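You operate a simulated robot arm through the tools that you are given. There is no shell and no other tool. Be economical: measure what you need, move in short steps, check, and stop when the job is done.

You are at the controls of a simulated robot arm. One attempt, no reset.

## Task
Free the hoist stop, switch on and raise the basket to the green band.
Fine: travel knob at fast before it moves.

Only the result counts: the job must be done as asked and must still hold three seconds after the hand-in. Knocking over, shifting, dropping, spilling or breaking anything else fails it.

## Robot
A 7-joint arm with a two-finger parallel gripper, fixed in place. Base frame: the origin is at the foot of the arm, x ahead of it, y to its left, z up. Lengths are in m, angles in degrees, forces in N, time in s.
With the tool pointing down near the work surface it reaches from about 0.3 to 0.7 m from the base axis. Its first joint turns from -66.0 to 66.0 degrees. Payload 1.57 kg.
The tool frame sits at the grasp point between the pads (the TCP): z along the fingers, y along the line on which they close. The tips reach 0.03 m beyond it. Largest opening 0.11 m; finger width 0.024, thickness 0.012; the body of the gripper, 0.048 by 0.112 m, starts 0.078 m behind the TCP.
Orientation is told as [roll, pitch, yaw] about the base's x, y, z axes, in that order, counted from this pose: with the fingers straight down and closing along the base's y, the tool's x points along the base's -x, its y along +y and its z along -z.

## Interface
- The arm moves only by the tool nudge_tool. Its argument "plan" is a list of rows, each an object (a shift or turn left out is 0, a gripper value left out holds the last) with "grip": the opening, from 0 (shut) to 1 (fully open); "linear": the shift along the base's x, y, z in units of 30 mm (1.0 is 30 mm), a list of three; "angular": the turn, a rotation vector about the base's x, y, z in units of 5 degrees (1.0 is 5 degrees), a list of three. In form: [{"grip": grip, "linear": [dx, dy, dz], "angular": [wx, wy, wz]}, ...]. A call has 1 to 12 rows; each row shifts and turns the commanded pose from where the row before left it. A call with a number of a shift or a turn outside -1 to 1 is refused whole. Each row takes 0.2 s and may step no farther than 0.05 m and 8.6 degrees from the row before; otherwise, or with a gripper value out of range, the whole call is refused. A pose out of reach is approached as far as the arm can. The call stops where the force on the tool passes 60 N (or 10 N more than at its start, if that is more) or the arm is blocked; 0.2 s more then pass. The fingers move at their own pace (about 0.108 m/s each) and stop on an object; they squeeze with about 29 N. The grip force told is the motor's: it shows also when the fingers shut on nothing. Time passes only in rows, and 0.2 s behind the last, so rows that do not move let the fingers close. It gives the time, the measured TCP pose, the force on the tool (base axes), the opening and the grip force at its end, in the units of the frame above (readings bear some noise), with the torque about the TCP (base axes, N m) and any sound that the robot's microphone picked up, and new pictures: "pictures" is both (left out), scene, wrist or none.
- Cameras (640 x 400 px; columns grow to the right, rows downward): "scene" is fixed at [0.1614, -0.3785, 1.4262]; the picture's right is [0.86, -0.52, 0.00], its down [-0.23, -0.38, -0.90] and it looks along [0.46, 0.77, -0.44] (base axes); focal length 240 px, centre (320, 200). "wrist" rides on the gripper at [0.07, 0.016, -0.141] in the tool frame; the picture's right is [-0.23, 0.97, 0.00], its down [-0.86, -0.20, -0.48] and it looks along [-0.47, -0.11, 0.88] (tool axes); focal length 222 px, centre (320, 200). There is no depth. A picture from a camera that has moved, and an enlarged one, comes with that camera's place and axes in the base frame and with its lens. The place of the scene camera against the robot may be out by one fixed shift of up to 0.018 m in any direction.
- close_up(camera, box): a new picture of the part [left, top, right, bottom] of that camera's present view, enlarged. It takes no simulated time.
- hand_in(): hands the job in; it is judged then, once.

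Work in short steps. Places have to be worked out from the pictures, the camera data and where the tool is seen: move nearer, look again, correct. Check each grasp and each placing, and mend what went wrong. You have 120 turns and 200 pictures in all, those below and enlarged ones among them. Open the gripper and draw the arm clear of the work before you hand the job in, unless the task says otherwise; then end with one line.

The tools are called after "Request:" as name(argument=value, ...) on one line, values as JSON. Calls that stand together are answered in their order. nudge_tool: Moves the arm, as the interface text tells. Its arguments: {"type":"object","properties":{"plan":{"type":"array"},"pictures":{"type":"string","enum":["both","scene","wrist","none"]}},"required":["plan"]} The other tools are called the same way: close_up (camera, box) takes an enlarged picture of a part of a camera's view; hand_in () hands the job in.

At the start:

```text
t: 0.0
tcp_pos: [0.2941, -0.0222, 1.3451]
tcp_rot: [0.0, 0.0, 0.0]
ft_force: [-0.1, 0.8, -0.7]
ft_torque: [0.0, -0.01, 0.0]
grip_width: 0.11
grip_force: 0.1
```

scene: 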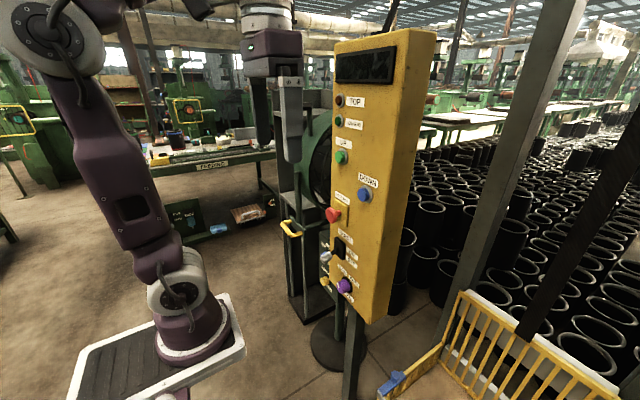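
wrist: 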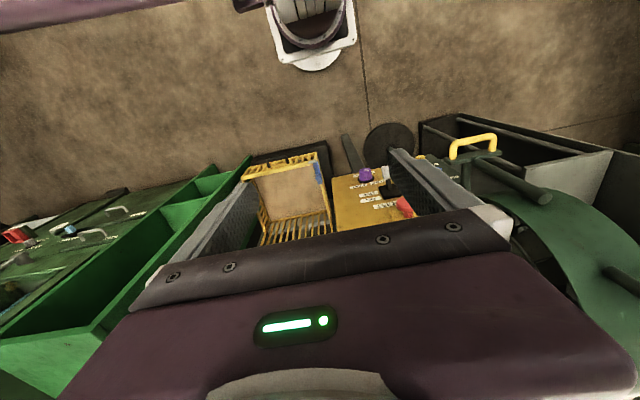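

The panel is a yellow pendant box with buttons; I need to read its labels first.

Request:
close_up(camera="scene", box=[310, 170, 410, 310])

Request:
close_up(camera="scene", box=[310, 70, 410, 190])

Request:
close_up(camera="wrist", box=[230, 130, 510, 260])

Request:
close_up(camera="scene", box=[370, 200, 640, 400])

```text
2.86 times, centred on (360, 240) of scene
camera zoom: at [0.1614, -0.3785, 1.4262], right [0.86, -0.52, 0.0], down [-0.23, -0.38, -0.9], along [0.46, 0.77, -0.44], focal length 685 px, centre (206, 86)
```

zoom: 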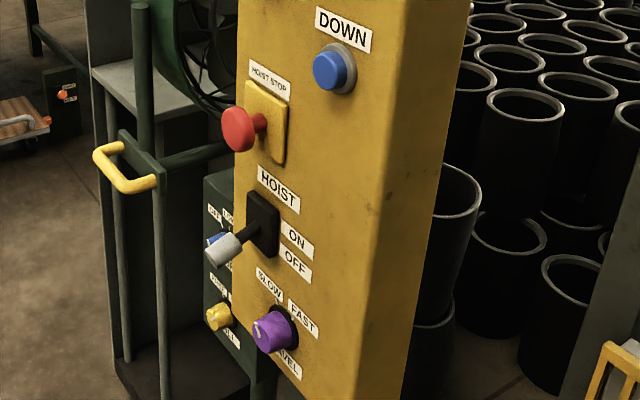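

```text
3.33 times, centred on (360, 130) of scene
camera zoom: at [0.1614, -0.3785, 1.4262], right [0.86, -0.52, 0.0], down [-0.23, -0.38, -0.9], along [0.46, 0.77, -0.44], focal length 800 px, centre (187, 433)
```

zoom: 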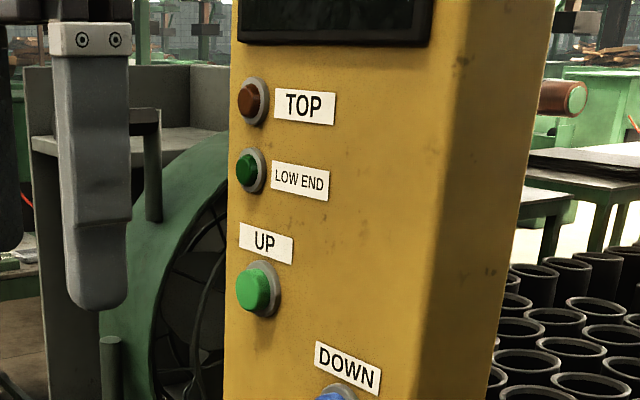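

```text
2.29 times, centred on (370, 195) of wrist
camera zoom: at [0.2249, -0.0063, 1.4866], right [0.23, 0.97, 0.0], down [0.86, -0.2, 0.48], along [0.47, -0.11, -0.88], focal length 508 px, centre (206, 211)
```

zoom: 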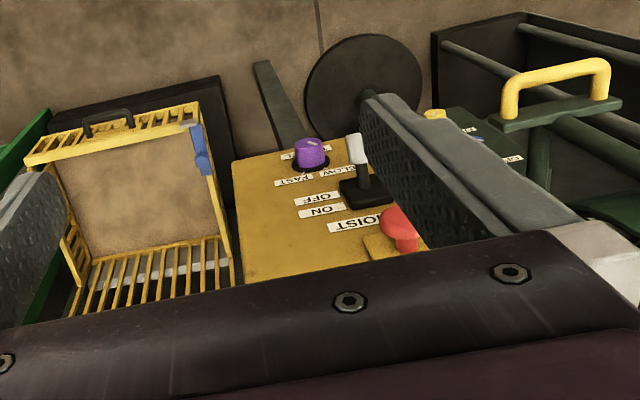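

```text
2.00 times, centred on (505, 300) of scene
camera zoom: at [0.1614, -0.3785, 1.4262], right [0.86, -0.52, 0.0], down [-0.23, -0.38, -0.9], along [0.46, 0.77, -0.44], focal length 480 px, centre (-50, 0)
```

zoom: 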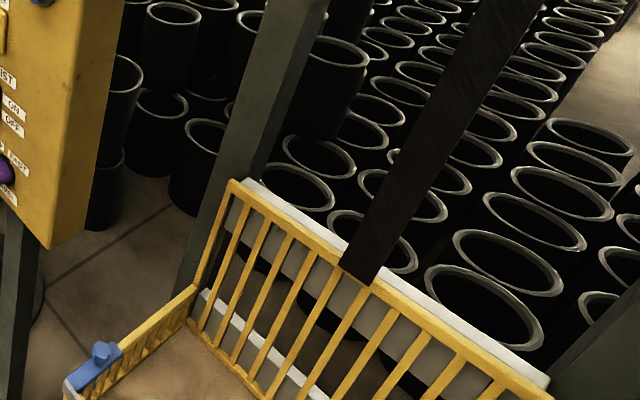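

The triangulated positions are roughly knob (0.525, 0.075, 0.82) and red stop (0.50, 0.115, 1.08), with the panel facing −x. I'll pitch the tool towards horizontal to view the panel face on.

Request:
nudge_tool(plan=[{"grip": 1, "linear": [0, 0, 0], "angular": [0, -1, 0]}, {"angular": [0, -1, 0]}, {"angular": [0, -1, 0]}, {"angular": [0, -1, 0]}, {"angular": [0, -1, 0], "linear": [0, 0, -0.5]}, {"angular": [0, -1, 0], "linear": [0, 0, -0.5]}, {"angular": [0, -1, 0], "linear": [0, 0, -0.5]}, {"angular": [0, -1, 0], "linear": [0, 0, -0.5]}, {"angular": [0, -1, 0], "linear": [0, 0, -0.5]}, {"angular": [0, -1, 0], "linear": [0, 0, -0.5]}])

Request:
close_up(camera="scene", box=[325, 190, 375, 225])

```text
t: 2.2
tcp_pos: [0.2934, -0.0217, 1.2546]
tcp_rot: [-0.1, -50.1, 0.0]
ft_force: [-0.1, -0.6, -0.3]
ft_torque: [0.01, 0.0, -0.03]
grip_width: 0.1099
grip_force: 0.1
camera wrist: at [0.1409, -0.0061, 1.2924], right [0.15, 0.97, 0.17], down [0.18, -0.2, 0.96], along [0.97, -0.11, -0.21], focal length 222 px, centre (320, 200)
```

scene: 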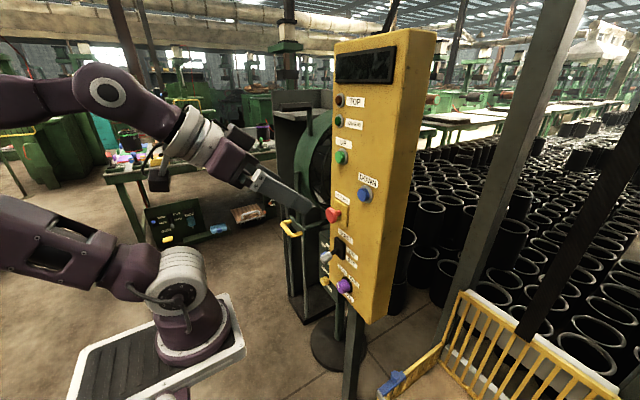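
wrist: 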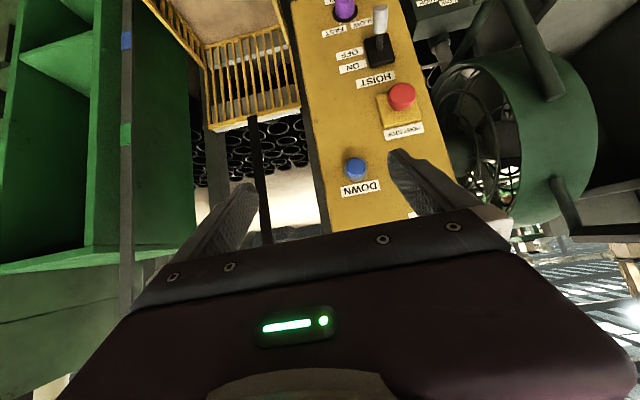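

```text
11.43 times, centred on (350, 208) of scene
camera zoom: at [0.1614, -0.3785, 1.4262], right [0.86, -0.52, 0.0], down [-0.23, -0.38, -0.9], along [0.46, 0.77, -0.44], focal length 2742 px, centre (-23, 114)
```

zoom: 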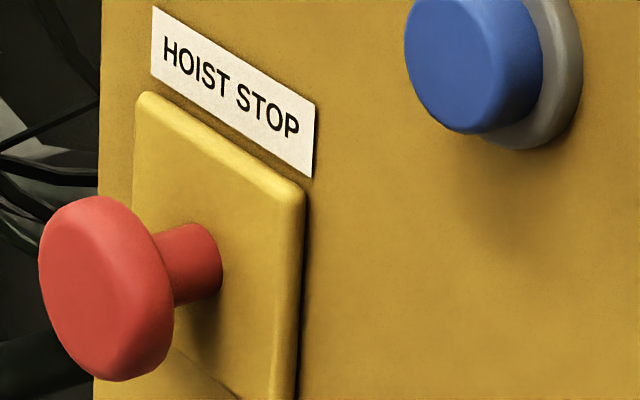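

The wrist view shows a mast with blue (lower) and green (higher) bands beside the basket. I'll continue the pitch to horizontal and come down to the level of the stop.

Request:
nudge_tool(plan=[{"angular": [0, -1, 0], "linear": [0, 0.3, -0.5]}, {"angular": [0, -1, 0], "linear": [0, 0.3, -0.5]}, {"angular": [0, -1, 0], "linear": [0, 0.3, -0.5]}, {"angular": [0, -1, 0], "linear": [0, 0.3, -0.5]}, {"angular": [0, -1, 0], "linear": [0, 0.3, -0.5]}, {"angular": [0, -1, 0], "linear": [0, 0.3, -0.5]}, {"angular": [0, -1, 0], "linear": [0, 0.3, -0.5]}, {"angular": [0, -1, 0], "linear": [0, 0.3, -0.5]}])

Request:
close_up(camera="wrist", box=[80, 0, 480, 250])

```text
t: 4.0
tcp_pos: [0.2931, -0.004, 1.2184]
tcp_rot: [0.3, -60.5, -0.3]
ft_force: [0.6, 0.2, -0.1]
ft_torque: [-0.01, -0.01, -0.01]
grip_width: 0.1102
grip_force: 0.0
out of reach, approached as far as the arm can: row 3, 4, 5, 6, 7, 8
camera wrist: at [0.1359, 0.0132, 1.2269], right [0.11, 0.97, 0.2], down [0.0, -0.2, 0.98], along [0.99, -0.11, -0.03], focal length 222 px, centre (320, 200)
```

scene: 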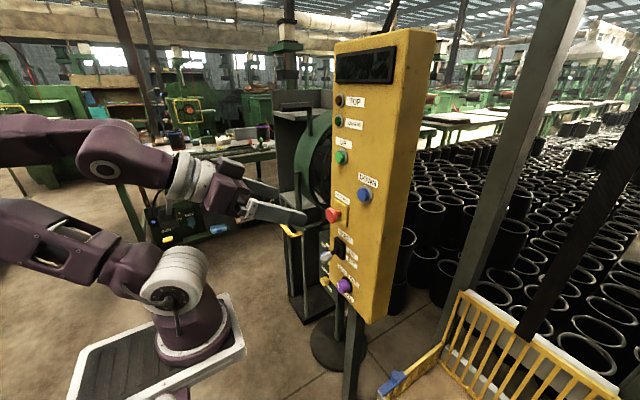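
wrist: 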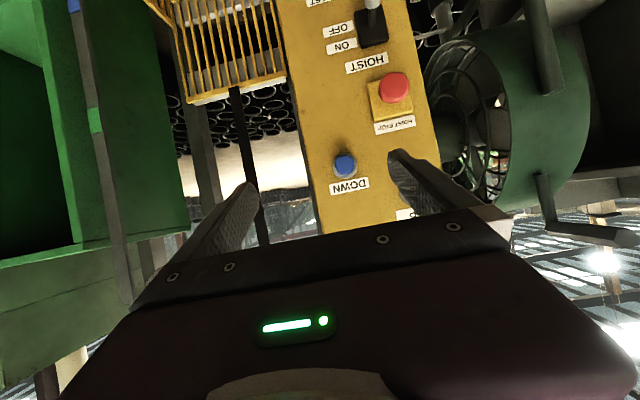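

```text
1.60 times, centred on (280, 125) of wrist
camera zoom: at [0.1359, 0.0132, 1.2269], right [0.11, 0.97, 0.2], down [0.0, -0.2, 0.98], along [0.99, -0.11, -0.03], focal length 355 px, centre (384, 320)
```

zoom: 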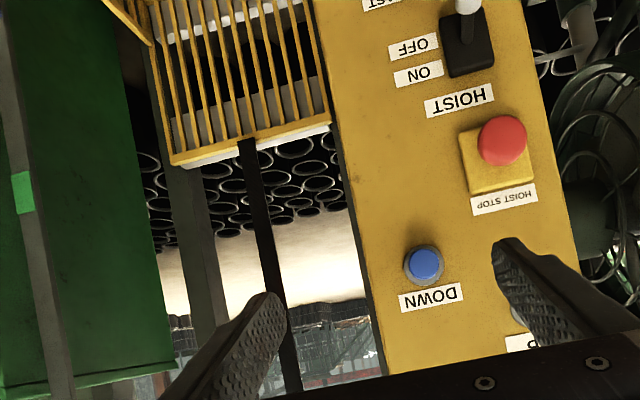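

It can't reach that pitch so close in; I'll move forward about 8 cm (tips at about 0.40, well short of the stop head at 0.50) and let the pitch catch up.

Request:
nudge_tool(plan=[{"linear": [0.9, 0, 0]}, {"linear": [0.9, 0, 0]}, {"linear": [0.5, 0, 0]}, {"linear": [0, 0, 0]}])

```text
t: 5.0
tcp_pos: [0.3625, -0.0031, 1.2169]
tcp_rot: [0.3, -60.5, -0.4]
ft_force: [0.3, 0.4, -0.1]
ft_torque: [0.01, -0.01, 0.01]
grip_width: 0.1099
grip_force: 0.1
camera wrist: at [0.2051, 0.0136, 1.2262], right [0.11, 0.97, 0.2], down [0.0, -0.2, 0.98], along [0.99, -0.11, -0.03], focal length 222 px, centre (320, 200)
```

scene: 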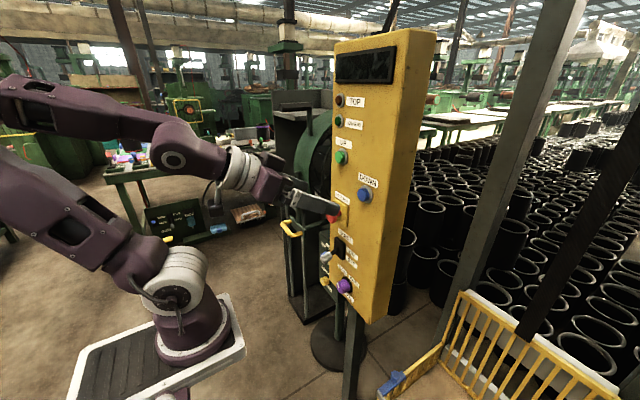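
wrist: 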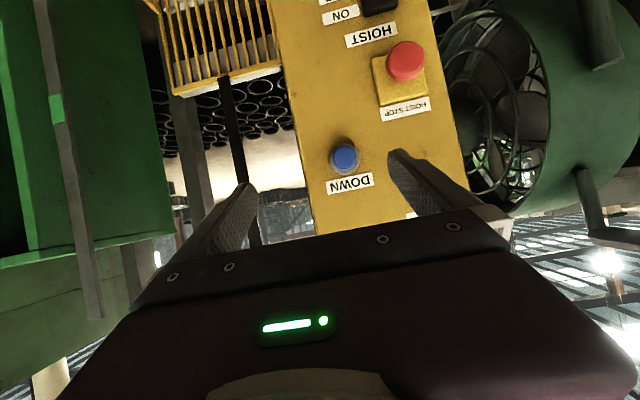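

Commands clamp at reach, so I now finish the pitch to 90° while dropping toward stop height and shifting y.

Request:
nudge_tool(plan=[{"angular": [0, -1, 0], "linear": [0, 0.3, -0.5]}, {"angular": [0, -1, 0], "linear": [0, 0.3, -0.5]}, {"angular": [0, -1, 0], "linear": [0, 0.3, -0.5]}, {"angular": [0, -1, 0], "linear": [0, 0.3, -0.5]}, {"angular": [0, -1, 0], "linear": [0, 0.3, -0.5]}, {"angular": [0, -1, 0], "linear": [0, 0.3, -0.5]}, {}])

```text
t: 6.6
tcp_pos: [0.3614, 0.127, 1.2264]
tcp_rot: [8.9, -82.5, -9.1]
ft_force: [0.4, 0.4, -0.4]
ft_torque: [0.02, 0.02, 0.0]
grip_width: 0.11
grip_force: 0.1
out of reach, approached as far as the arm can: row 1, 2, 3, 4, 5, 6
camera wrist: at [0.2124, 0.1455, 1.1773], right [0.04, 0.97, 0.24], down [-0.37, -0.22, 0.91], along [0.93, -0.12, 0.35], focal length 222 px, centre (320, 200)
```

scene: 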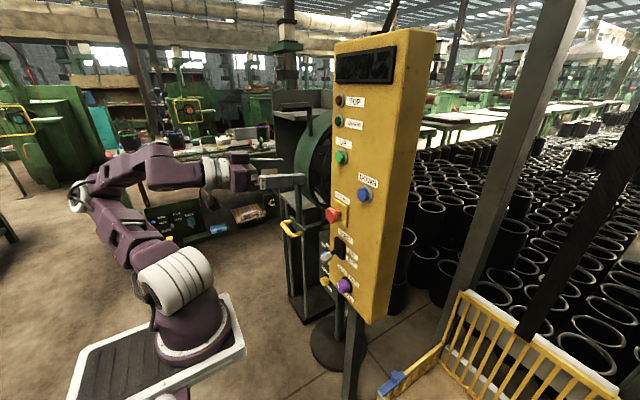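
wrist: 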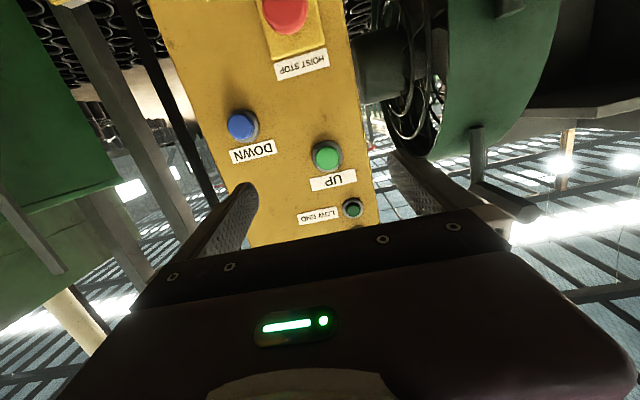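

The arm is nearly horizontal now. I'll lower toward the stop height and see where it settles.

Request:
nudge_tool(plan=[{"linear": [0, 0, -0.7]}, {"linear": [0, 0, -0.7]}, {"linear": [0, 0, -0.7]}, {"linear": [0, 0, -0.7]}, {"linear": [0, 0, -0.7]}, {}])

```text
t: 8.0
tcp_pos: [0.3604, 0.1336, 1.2201]
tcp_rot: [8.8, -82.5, -9.2]
ft_force: [-0.8, 0.9, 0.6]
ft_torque: [0.03, 0.0, 0.0]
grip_width: 0.1099
grip_force: 0.0
out of reach, approached as far as the arm can: row 1, 2, 3, 4, 5
camera wrist: at [0.2102, 0.1529, 1.1705], right [0.04, 0.97, 0.24], down [-0.37, -0.22, 0.91], along [0.93, -0.12, 0.35], focal length 222 px, centre (320, 200)
```

scene: 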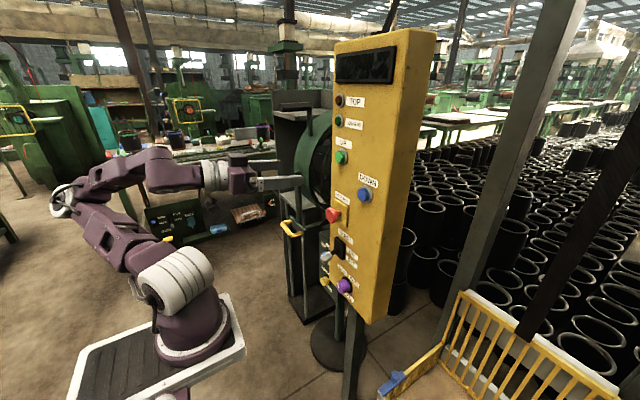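
wrist: 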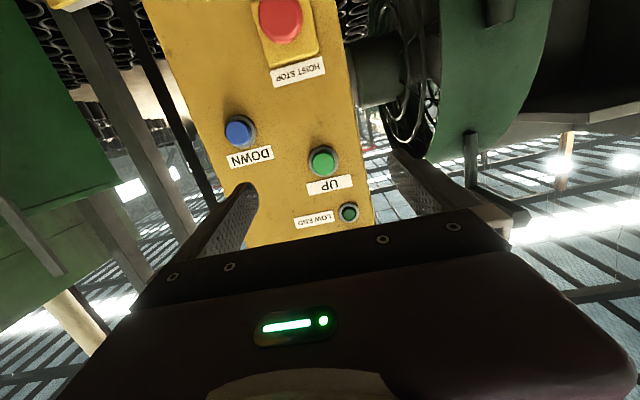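

Too close in still. I'll move forward 4.5 cm (tips about 0.435, still clear) and then lower.

Request:
nudge_tool(plan=[{"linear": [0.75, 0, 0]}, {"linear": [0.75, 0, 0]}, {"linear": [0, 0, -0.7]}, {"linear": [0, 0, -0.7]}, {"linear": [0, 0, -0.7]}, {}])

```text
t: 9.4
tcp_pos: [0.4104, 0.1603, 1.1758]
tcp_rot: [7.9, -82.6, -8.6]
ft_force: [-0.3, -0.1, 0.1]
ft_torque: [0.02, -0.04, 0.04]
grip_width: 0.1099
grip_force: 0.0
out of reach, approached as far as the arm can: row 3, 4, 5
camera wrist: at [0.2621, 0.1792, 1.1253], right [0.04, 0.97, 0.24], down [-0.37, -0.21, 0.91], along [0.93, -0.12, 0.35], focal length 222 px, centre (320, 200)
```

scene: 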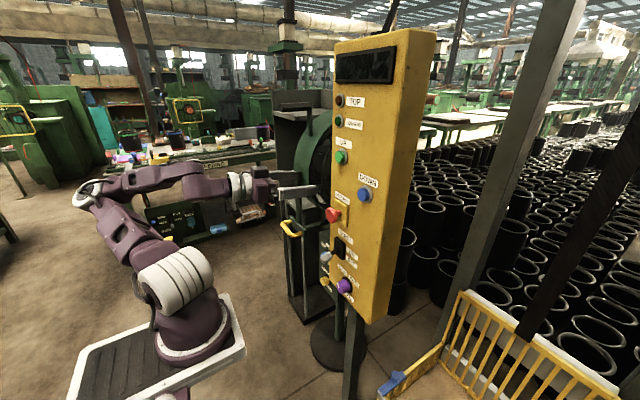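
wrist: 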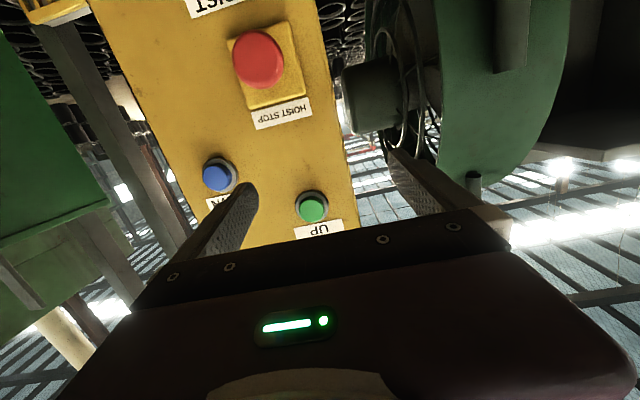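

By triangulation, the stop head is at (0.503, 0.125, 1.066), UP at (0.524, 0.132, 1.232) and DOWN at (0.52, 0.03, 1.164); the face is roughly perpendicular to x. I'll relax the pitch a bit and move to the height of the stop.

Request:
nudge_tool(plan=[{"angular": [0, 1, 0], "linear": [0, -0.4, -0.6]}, {"angular": [0, 1, 0], "linear": [0, -0.4, -0.6]}, {"angular": [0, 1, 0], "linear": [0, -0.4, -0.6]}, {"linear": [0, 0, -0.6]}, {"linear": [0, 0, -0.6]}, {}])

```text
t: 10.8
tcp_pos: [0.4141, 0.1567, 1.1086]
tcp_rot: [2.4, -67.6, -2.9]
ft_force: [0.0, 0.3, 0.0]
ft_torque: [-0.02, 0.0, -0.01]
grip_width: 0.1101
grip_force: 0.0
out of reach, approached as far as the arm can: row 1, 2, 3, 4, 5
camera wrist: at [0.2566, 0.1755, 1.0982], right [0.1, 0.97, 0.23], down [-0.12, -0.21, 0.97], along [0.99, -0.12, 0.09], focal length 222 px, centre (320, 200)
```

scene: 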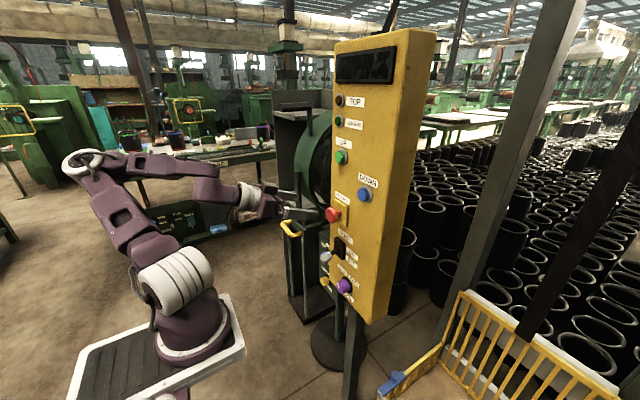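
wrist: 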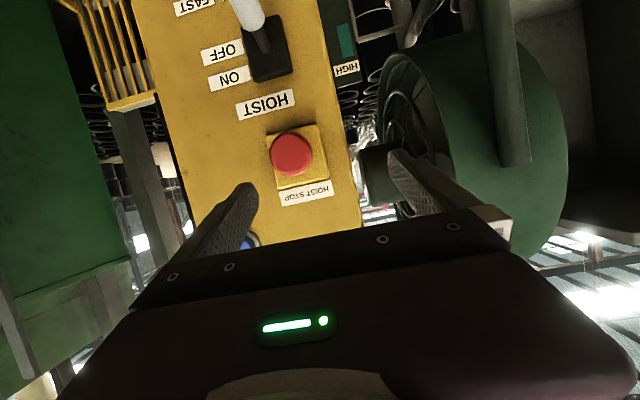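

I'm near the inner reach limit. I'll step forward and toward y = 0.125, keeping the tips in front of the stop head.

Request:
nudge_tool(plan=[{"linear": [0.7, -0.5, 0]}, {"linear": [0.3, -0.6, 0]}, {}])

```text
t: 11.6
tcp_pos: [0.4292, 0.1441, 1.1284]
tcp_rot: [2.4, -67.5, -3.0]
ft_force: [-0.6, -0.2, 0.6]
ft_torque: [0.01, -0.02, -0.01]
grip_width: 0.1099
grip_force: 0.0
out of reach, approached as far as the arm can: row 1, 2
camera wrist: at [0.2716, 0.1623, 1.1192], right [0.1, 0.97, 0.23], down [-0.12, -0.21, 0.97], along [0.99, -0.12, 0.09], focal length 222 px, centre (320, 200)
```

scene: 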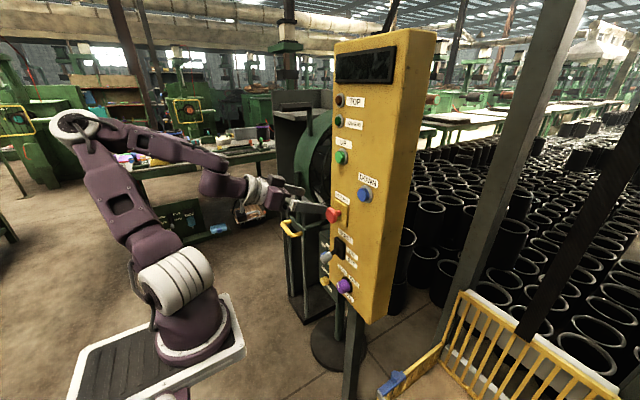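
wrist: 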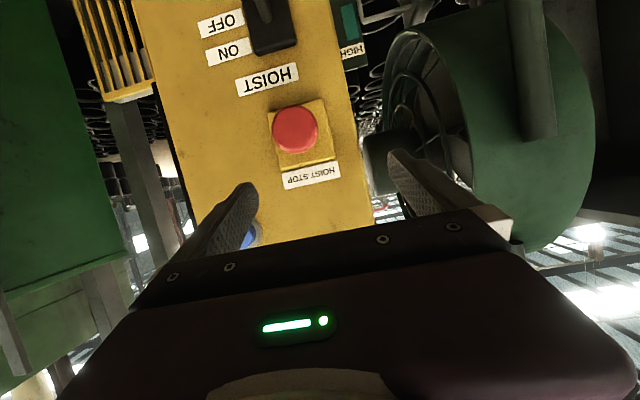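

The elbow fold is the limit; pitching further down moves the wrist outward. I'll use about −55° pitch and head for (0.44, 0.125, 1.08).

Request:
nudge_tool(plan=[{"angular": [0, 1, 0], "linear": [0.15, -0.3, -0.3]}, {"angular": [0, 1, 0], "linear": [0.15, -0.2, -0.5]}, {"angular": [0, 0.5, 0], "linear": [0.1, -0.1, -0.5]}, {"linear": [0, 0, -0.3]}, {}])

```text
t: 12.8
tcp_pos: [0.4241, 0.1289, 1.1018]
tcp_rot: [1.4, -55.2, -1.9]
ft_force: [0.9, -0.7, 0.3]
ft_torque: [0.03, 0.0, -0.01]
grip_width: 0.1101
grip_force: 0.1
out of reach, approached as far as the arm can: row 2, 3, 4
camera wrist: at [0.2696, 0.1468, 1.1262], right [0.14, 0.97, 0.2], down [0.09, -0.21, 0.97], along [0.99, -0.12, -0.12], focal length 222 px, centre (320, 200)
```

scene: 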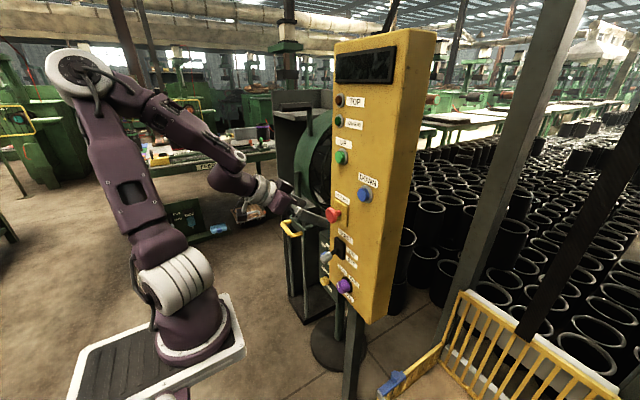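
wrist: 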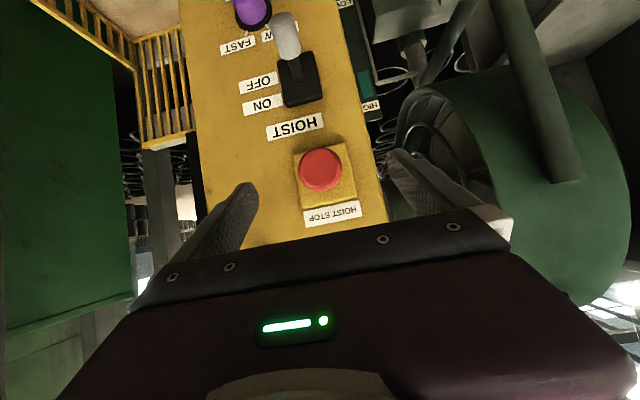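

The stop head lies centred between the fingers at about (0.503, 0.126, 1.066). I'll advance to TCP (0.492, 0.127, 1.068) with open fingers straddling it.

Request:
nudge_tool(plan=[{"linear": [0.6, 0, -0.2]}, {"linear": [0.6, 0, -0.3]}, {"linear": [0.6, 0, -0.3]}, {"linear": [0.4, 0, -0.3]}, {}])

```text
t: 14.0
tcp_pos: [0.4439, 0.1294, 1.1177]
tcp_rot: [1.4, -55.2, -1.9]
ft_force: [-0.1, -0.1, 0.1]
ft_torque: [0.0, 0.01, 0.0]
grip_width: 0.1095
grip_force: 0.0
out of reach, approached as far as the arm can: row 1, 2, 3, 4
camera wrist: at [0.2885, 0.1468, 1.1418], right [0.14, 0.97, 0.2], down [0.09, -0.21, 0.97], along [0.99, -0.12, -0.12], focal length 222 px, centre (320, 200)
```

scene: 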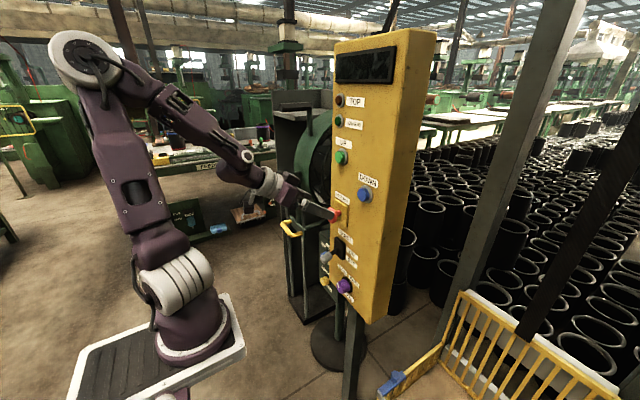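
wrist: 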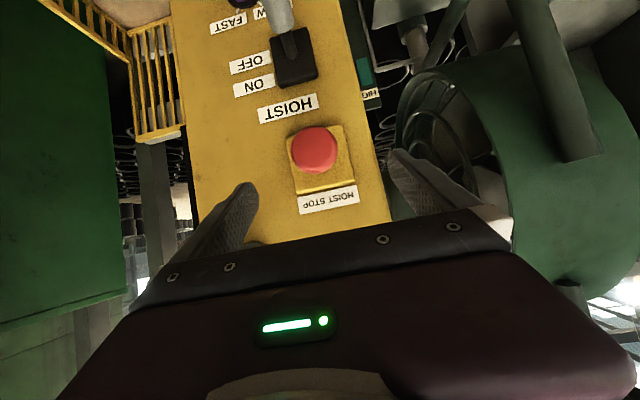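

The wrist can't point above the forearm line, so a steeper downward tool is needed. I'll pitch to about −38° first, then move in.

Request:
nudge_tool(plan=[{"angular": [0, 1, 0]}, {"angular": [0, 1, 0]}, {"angular": [0, 1, 0]}, {"angular": [0, 0.5, 0], "linear": [0.5, 0, -0.3]}, {"linear": [0.5, -0.05, -0.4]}, {}])

```text
t: 15.4
tcp_pos: [0.4413, 0.1233, 1.119]
tcp_rot: [2.1, -36.8, -1.5]
ft_force: [-0.1, -0.2, 0.3]
ft_torque: [-0.01, 0.02, -0.02]
grip_width: 0.1101
grip_force: 0.1
out of reach, approached as far as the arm can: row 4, 5
camera wrist: at [0.3015, 0.1381, 1.1921], right [0.19, 0.97, 0.16], down [0.4, -0.23, 0.89], along [0.9, -0.1, -0.43], focal length 222 px, centre (320, 200)
```

scene: 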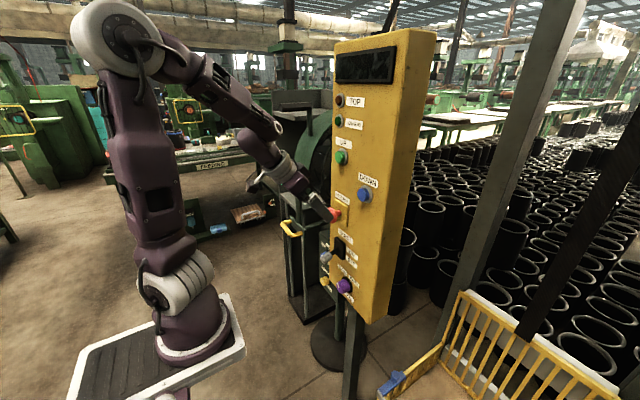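
wrist: 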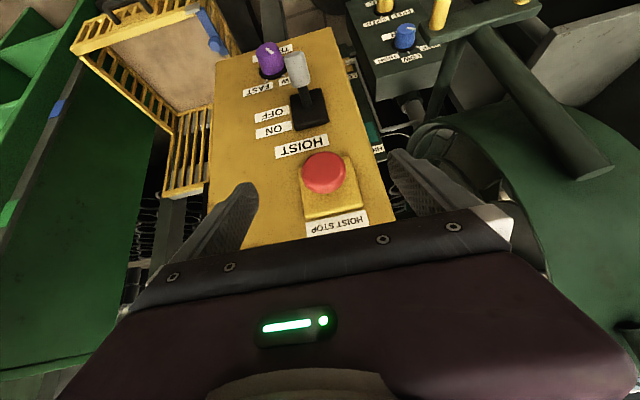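

Still limited when going down. I'll test a pure forward motion with extra downward pitch.

Request:
nudge_tool(plan=[{"angular": [0, 1, 0]}, {"angular": [0, 1, 0]}, {"angular": [0, 1, 0]}, {}], pictures="scene")

Request:
nudge_tool(plan=[{"linear": [0.5, 0, 0]}, {}], pictures="none")

Request:
nudge_tool(plan=[{"linear": [0, 0, -0.4]}, {}], pictures="none")

```text
t: 16.4
tcp_pos: [0.4593, 0.1212, 1.1088]
tcp_rot: [0.3, -22.7, -1.1]
ft_force: [0.2, -0.2, 0.1]
ft_torque: [0.02, 0.02, 0.0]
grip_width: 0.1104
grip_force: 0.0
```

scene: 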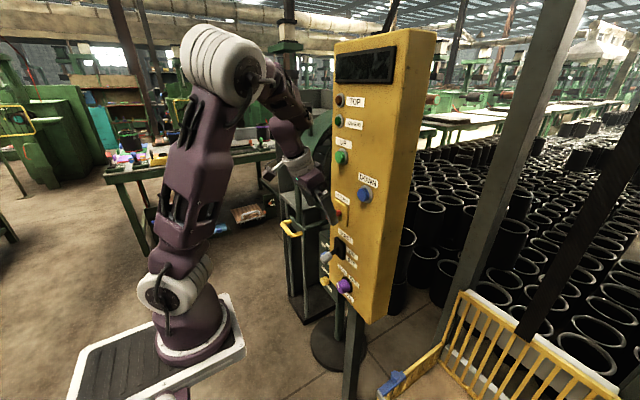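

```text
t: 17.0
tcp_pos: [0.4766, 0.1232, 1.1099]
tcp_rot: [0.2, -22.8, -1.2]
ft_force: [-0.1, 0.4, 0.7]
ft_torque: [0.02, 0.01, 0.03]
grip_width: 0.1103
grip_force: 0.1
```

```text
t: 17.6
tcp_pos: [0.4755, 0.1236, 1.0963]
tcp_rot: [0.3, -22.7, -1.2]
ft_force: [-0.1, 0.2, -0.3]
ft_torque: [-0.01, -0.01, -0.01]
grip_width: 0.1099
grip_force: 0.0
```

At about −23° pitch it moves freely. I'll continue to x ≈ 0.503 above the head, then check the view before lowering.

Request:
nudge_tool(plan=[{"linear": [0.5, 0.05, 0]}, {"linear": [0.4, 0.05, -0.3]}, {}])

Request:
close_up(camera="scene", box=[290, 150, 410, 300])

```text
t: 18.4
tcp_pos: [0.5039, 0.1252, 1.0872]
tcp_rot: [0.3, -22.7, -1.2]
ft_force: [0.6, 0.5, -0.3]
ft_torque: [0.02, 0.03, 0.0]
grip_width: 0.1103
grip_force: 0.0
camera wrist: at [0.3847, 0.1433, 1.1915], right [0.23, 0.97, 0.09], down [0.6, -0.21, 0.77], along [0.77, -0.12, -0.63], focal length 222 px, centre (320, 200)
```

scene: 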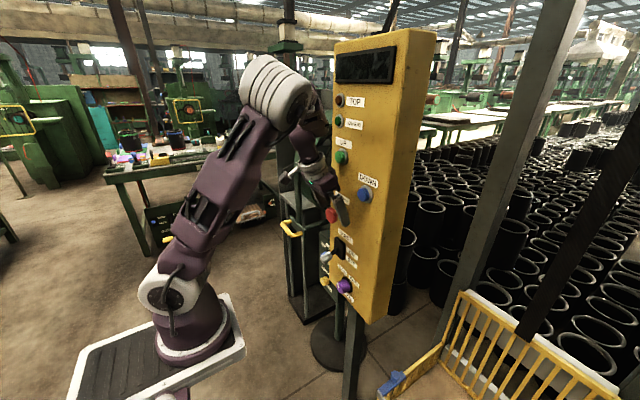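
wrist: 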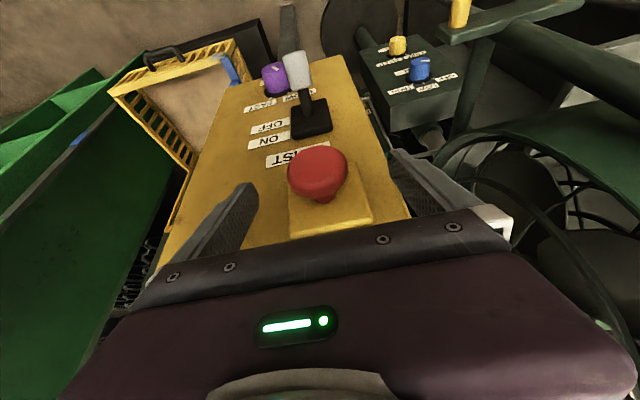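

```text
2.67 times, centred on (350, 225) of scene
camera zoom: at [0.1614, -0.3785, 1.4262], right [0.86, -0.52, 0.0], down [-0.23, -0.38, -0.9], along [0.46, 0.77, -0.44], focal length 640 px, centre (240, 133)
```

zoom: 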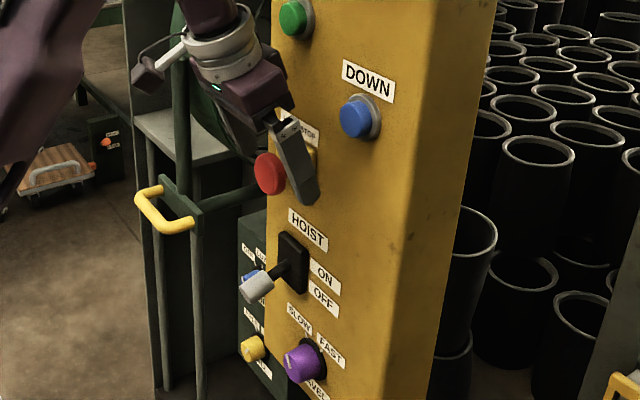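

The head is centred between the fingers; its disc looks slightly in front of the finger plane. I'll lower 2 cm, back off 6 mm, and close on the head.

Request:
nudge_tool(plan=[{"linear": [-0.2, 0, -0.35]}, {"linear": [0, 0, -0.35]}, {}, {"grip": 0.3}, {"grip": 0.2}, {"grip": 0.2}])

Request:
close_up(camera="scene", box=[290, 150, 410, 300])

```text
t: 19.8
tcp_pos: [0.4974, 0.1255, 1.0658]
tcp_rot: [0.3, -22.6, -1.3]
ft_force: [0.1, 3.2, -4.4]
ft_torque: [0.07, 0.04, 0.05]
grip_width: 0.0466
grip_force: 44.4
camera wrist: at [0.3787, 0.143, 1.1698], right [0.23, 0.97, 0.09], down [0.6, -0.21, 0.77], along [0.77, -0.12, -0.63], focal length 222 px, centre (320, 200)
```

scene: 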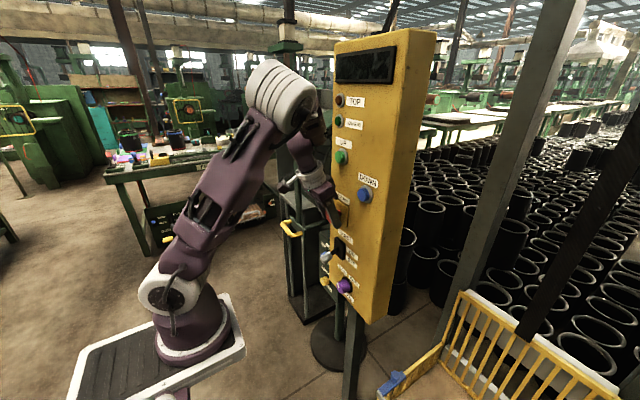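
wrist: 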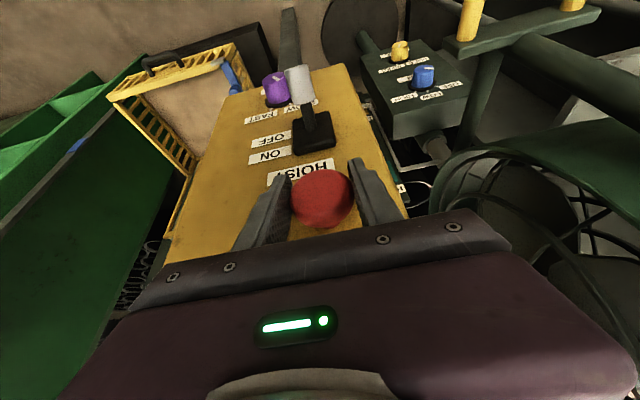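

```text
2.67 times, centred on (350, 225) of scene
camera zoom: at [0.1614, -0.3784, 1.4263], right [0.86, -0.52, 0.0], down [-0.23, -0.38, -0.9], along [0.46, 0.77, -0.44], focal length 640 px, centre (240, 133)
```

zoom: 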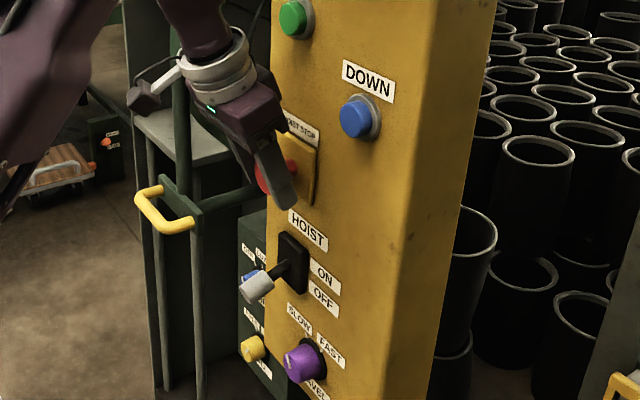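

The head is gripped (opening 0.047, good force). I'll try a gentle pull outward and watch the forces.

Request:
nudge_tool(plan=[{"linear": [-0.15, 0, 0]}, {"linear": [-0.15, 0, 0]}, {"linear": [-0.15, 0, 0]}, {}], pictures="wrist")

```text
t: 20.8
tcp_pos: [0.482, 0.1251, 1.0661]
tcp_rot: [0.3, -22.7, -1.2]
ft_force: [-0.5, 6.2, -11.8]
ft_torque: [0.07, -0.13, 0.19]
grip_width: 0.0469
grip_force: 45.2
heard: click
camera wrist: at [0.3648, 0.143, 1.1698], right [0.23, 0.97, 0.09], down [0.6, -0.21, 0.77], along [0.77, -0.12, -0.63], focal length 222 px, centre (320, 200)
```

wrist: 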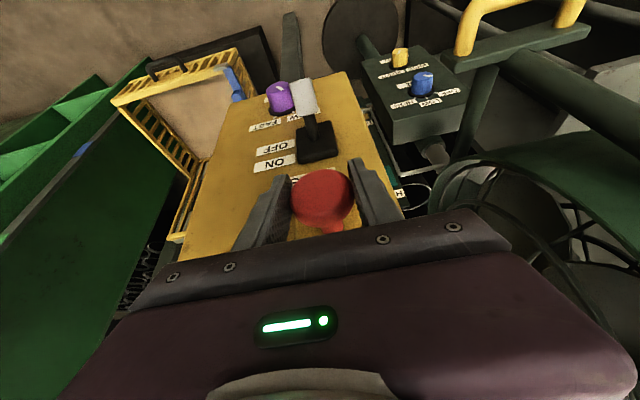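

There was a click and the head came out. I'll release, lift slightly and back off to verify that it stays out.

Request:
nudge_tool(plan=[{"grip": 1}, {}, {"linear": [0, 0, 0.8]}, {"linear": [-0.5, 0, 0.8]}, {"linear": [-0.5, 0, 0.3]}, {}], pictures="wrist")

Request:
close_up(camera="scene", box=[310, 170, 410, 310])

Request:
close_up(camera="wrist", box=[180, 20, 420, 240])

```text
t: 22.2
tcp_pos: [0.4528, 0.1242, 1.1244]
tcp_rot: [0.2, -22.6, -1.3]
ft_force: [-0.5, 0.6, 0.1]
ft_torque: [0.0, -0.01, 0.02]
grip_width: 0.1096
grip_force: 0.1
camera wrist: at [0.3345, 0.142, 1.2279], right [0.23, 0.97, 0.09], down [0.6, -0.21, 0.77], along [0.77, -0.12, -0.63], focal length 222 px, centre (320, 200)
```

wrist: 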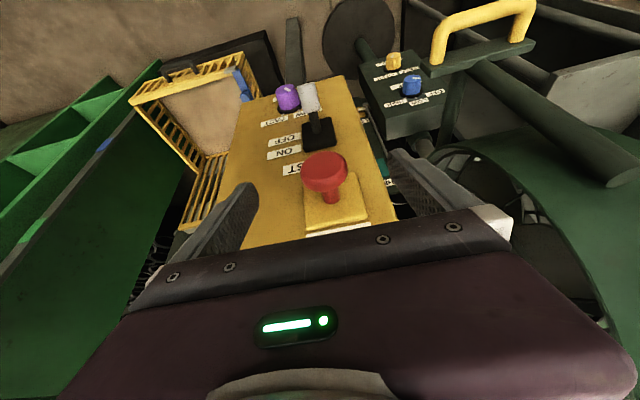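

```text
2.86 times, centred on (360, 240) of scene
camera zoom: at [0.1614, -0.3785, 1.4262], right [0.86, -0.52, 0.0], down [-0.23, -0.38, -0.9], along [0.46, 0.77, -0.44], focal length 685 px, centre (206, 86)
```

zoom: 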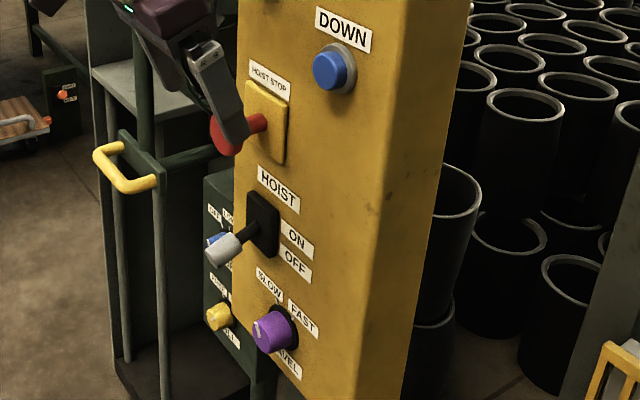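

```text
1.82 times, centred on (300, 130) of wrist
camera zoom: at [0.3345, 0.142, 1.2279], right [0.23, 0.97, 0.09], down [0.6, -0.21, 0.77], along [0.77, -0.12, -0.63], focal length 404 px, centre (356, 327)
```

zoom: 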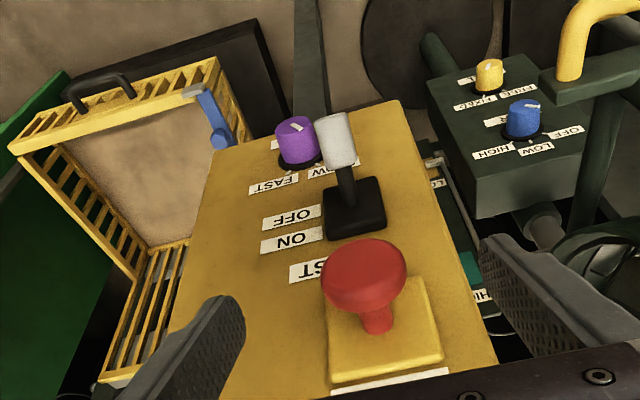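

The stop is now clearly out. Next is the knob; I'll zoom in on its pointer.

Request:
close_up(camera="scene", box=[325, 260, 375, 310])

Request:
close_up(camera="wrist", box=[255, 70, 325, 130])

```text
8.00 times, centred on (350, 285) of scene
camera zoom: at [0.1614, -0.3785, 1.4262], right [0.86, -0.52, 0.0], down [-0.23, -0.38, -0.9], along [0.46, 0.77, -0.44], focal length 1919 px, centre (80, -480)
```

zoom: 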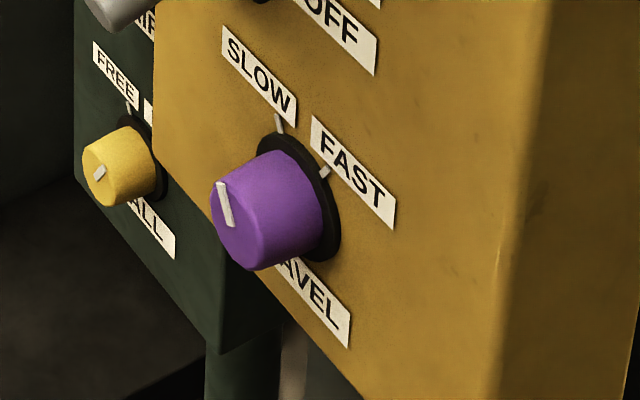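

```text
6.67 times, centred on (290, 100) of wrist
camera zoom: at [0.3345, 0.142, 1.2279], right [0.23, 0.97, 0.09], down [0.6, -0.21, 0.77], along [0.77, -0.12, -0.63], focal length 1481 px, centre (520, 867)
```

zoom: 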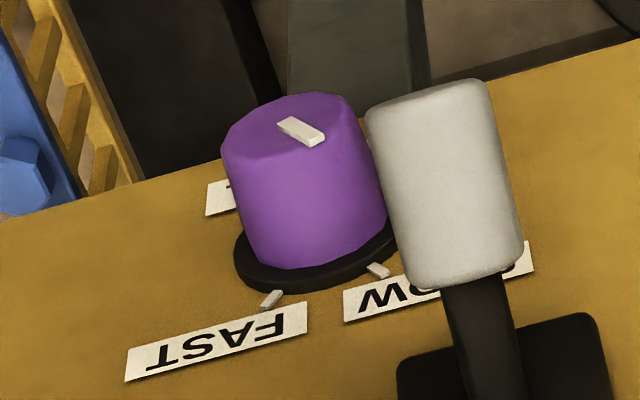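

The knob points at SLOW and FAST is about 65° clockwise (a positive turn about +x). The lever sits above the knob at about (0.48, 0.12, 0.93), so I'll grip the knob (face about (0.51, 0.078, 0.82)) with the tool rolled so that its body leans to −y. First I back off, shift and roll.

Request:
nudge_tool(plan=[{"grip": 0.7, "linear": [-0.9, 0, 0]}, {"linear": [0, -0.9, 0]}, {"linear": [0, -0.9, 0], "angular": [1, 0, 0]}, {"linear": [0, -0.2, -0.5], "angular": [1, 0, 0]}, {"linear": [0, 0, -1], "angular": [1, 0, 0]}, {"linear": [0, 0, -1], "angular": [1, 0, 0]}, {"linear": [0, 0, -1], "angular": [1, 0, 0]}, {"linear": [0, 0, -1], "angular": [1, 0, 0]}, {}])

```text
t: 24.2
tcp_pos: [0.4273, 0.0657, 0.9875]
tcp_rot: [32.3, -19.0, -12.8]
ft_force: [-0.2, -0.2, 0.1]
ft_torque: [0.04, 0.01, 0.02]
grip_width: 0.077
grip_force: 0.1
camera wrist: at [0.3092, 0.0286, 1.0864], right [0.23, 0.79, 0.56], down [0.6, -0.57, 0.56], along [0.77, 0.21, -0.61], focal length 222 px, centre (320, 200)
```

scene: 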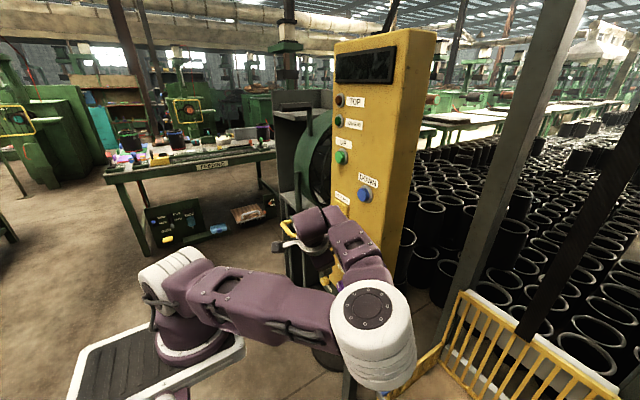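
wrist: 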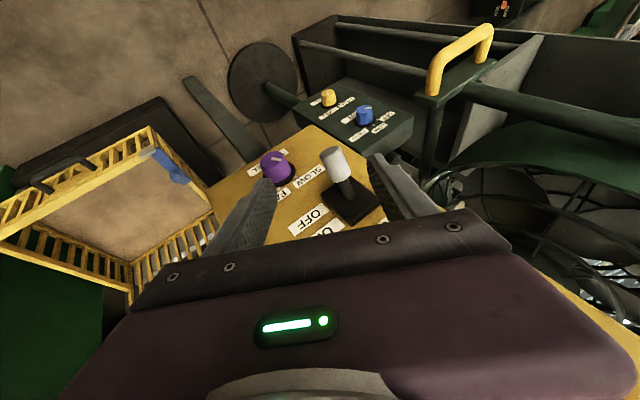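

The knob is consistent at about (0.512, 0.076, 0.82). I'll lower in front of it to z ≈ 0.82, staying at x ≈ 0.427, then look.

Request:
nudge_tool(plan=[{"linear": [0, 0, -1]}, {"linear": [0, 0.1, -1]}, {"linear": [0, 0.1, -1]}, {"linear": [0, 0.1, -1]}, {"linear": [0, 0, -1]}, {"linear": [0, 0, -0.5]}, {}])

Request:
close_up(camera="wrist", box=[160, 60, 480, 260])

```text
t: 25.8
tcp_pos: [0.4264, 0.0735, 0.8226]
tcp_rot: [32.2, -18.9, -12.8]
ft_force: [0.6, 0.1, -0.8]
ft_torque: [0.0, 0.0, -0.04]
grip_width: 0.077
grip_force: 0.1
camera wrist: at [0.3068, 0.0386, 0.9211], right [0.23, 0.79, 0.56], down [0.6, -0.57, 0.56], along [0.77, 0.21, -0.61], focal length 222 px, centre (320, 200)
```

scene: 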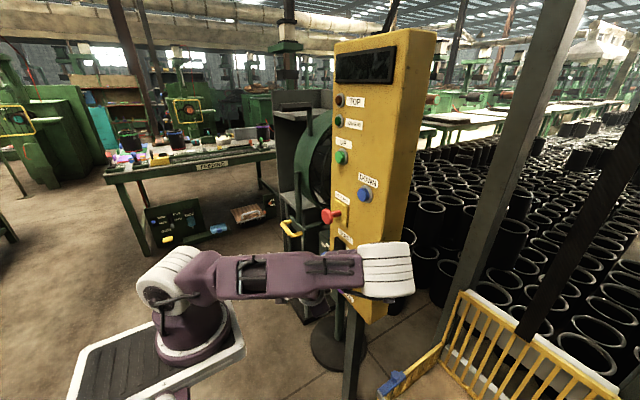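
wrist: 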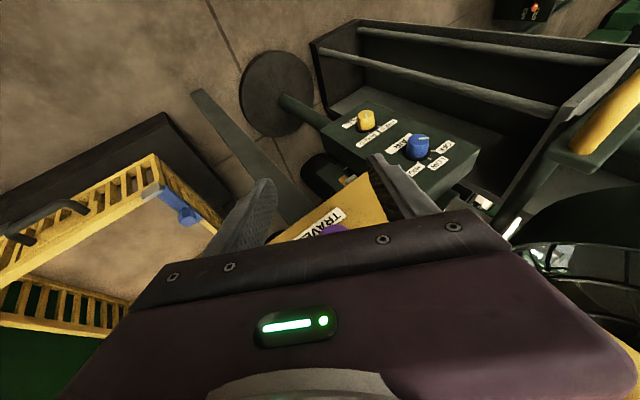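

```text
2.00 times, centred on (320, 160) of wrist
camera zoom: at [0.3068, 0.0386, 0.9211], right [0.23, 0.79, 0.56], down [0.6, -0.57, 0.56], along [0.77, 0.21, -0.61], focal length 444 px, centre (320, 280)
```

zoom: 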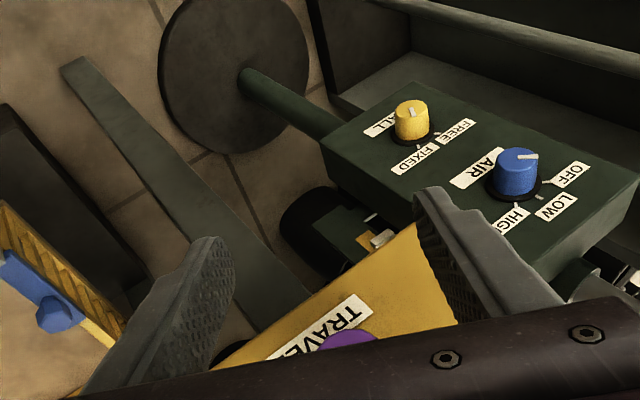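

The knob's lower edge shows between the fingers, as expected. I'll move forward 4 cm in small steps, watching forces and the elbow.

Request:
nudge_tool(plan=[{"linear": [0.5, 0.05, 0]}, {"linear": [0.5, 0, 0]}, {"linear": [0.4, 0, 0]}, {}])

```text
t: 26.8
tcp_pos: [0.4688, 0.0766, 0.8231]
tcp_rot: [32.1, -18.9, -12.8]
ft_force: [-0.2, -0.3, 1.1]
ft_torque: [-0.01, -0.02, -0.02]
grip_width: 0.0772
grip_force: 0.1
camera wrist: at [0.35, 0.0407, 0.9218], right [0.23, 0.79, 0.56], down [0.6, -0.57, 0.56], along [0.77, 0.21, -0.61], focal length 222 px, centre (320, 200)
```

scene: 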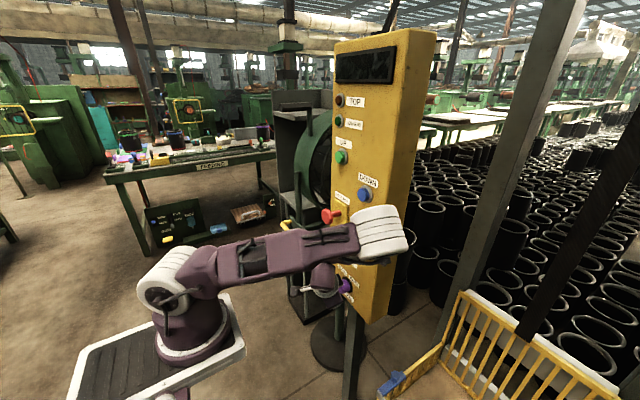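
wrist: 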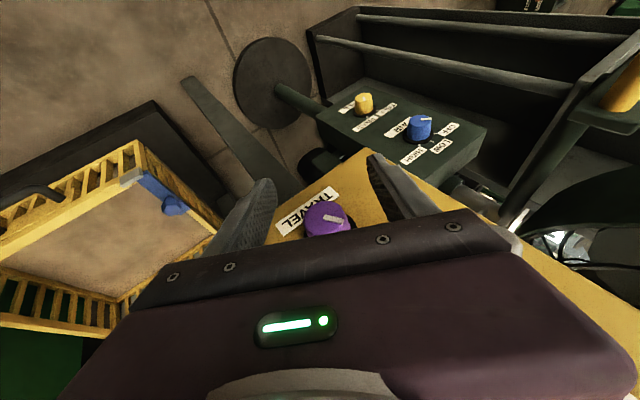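

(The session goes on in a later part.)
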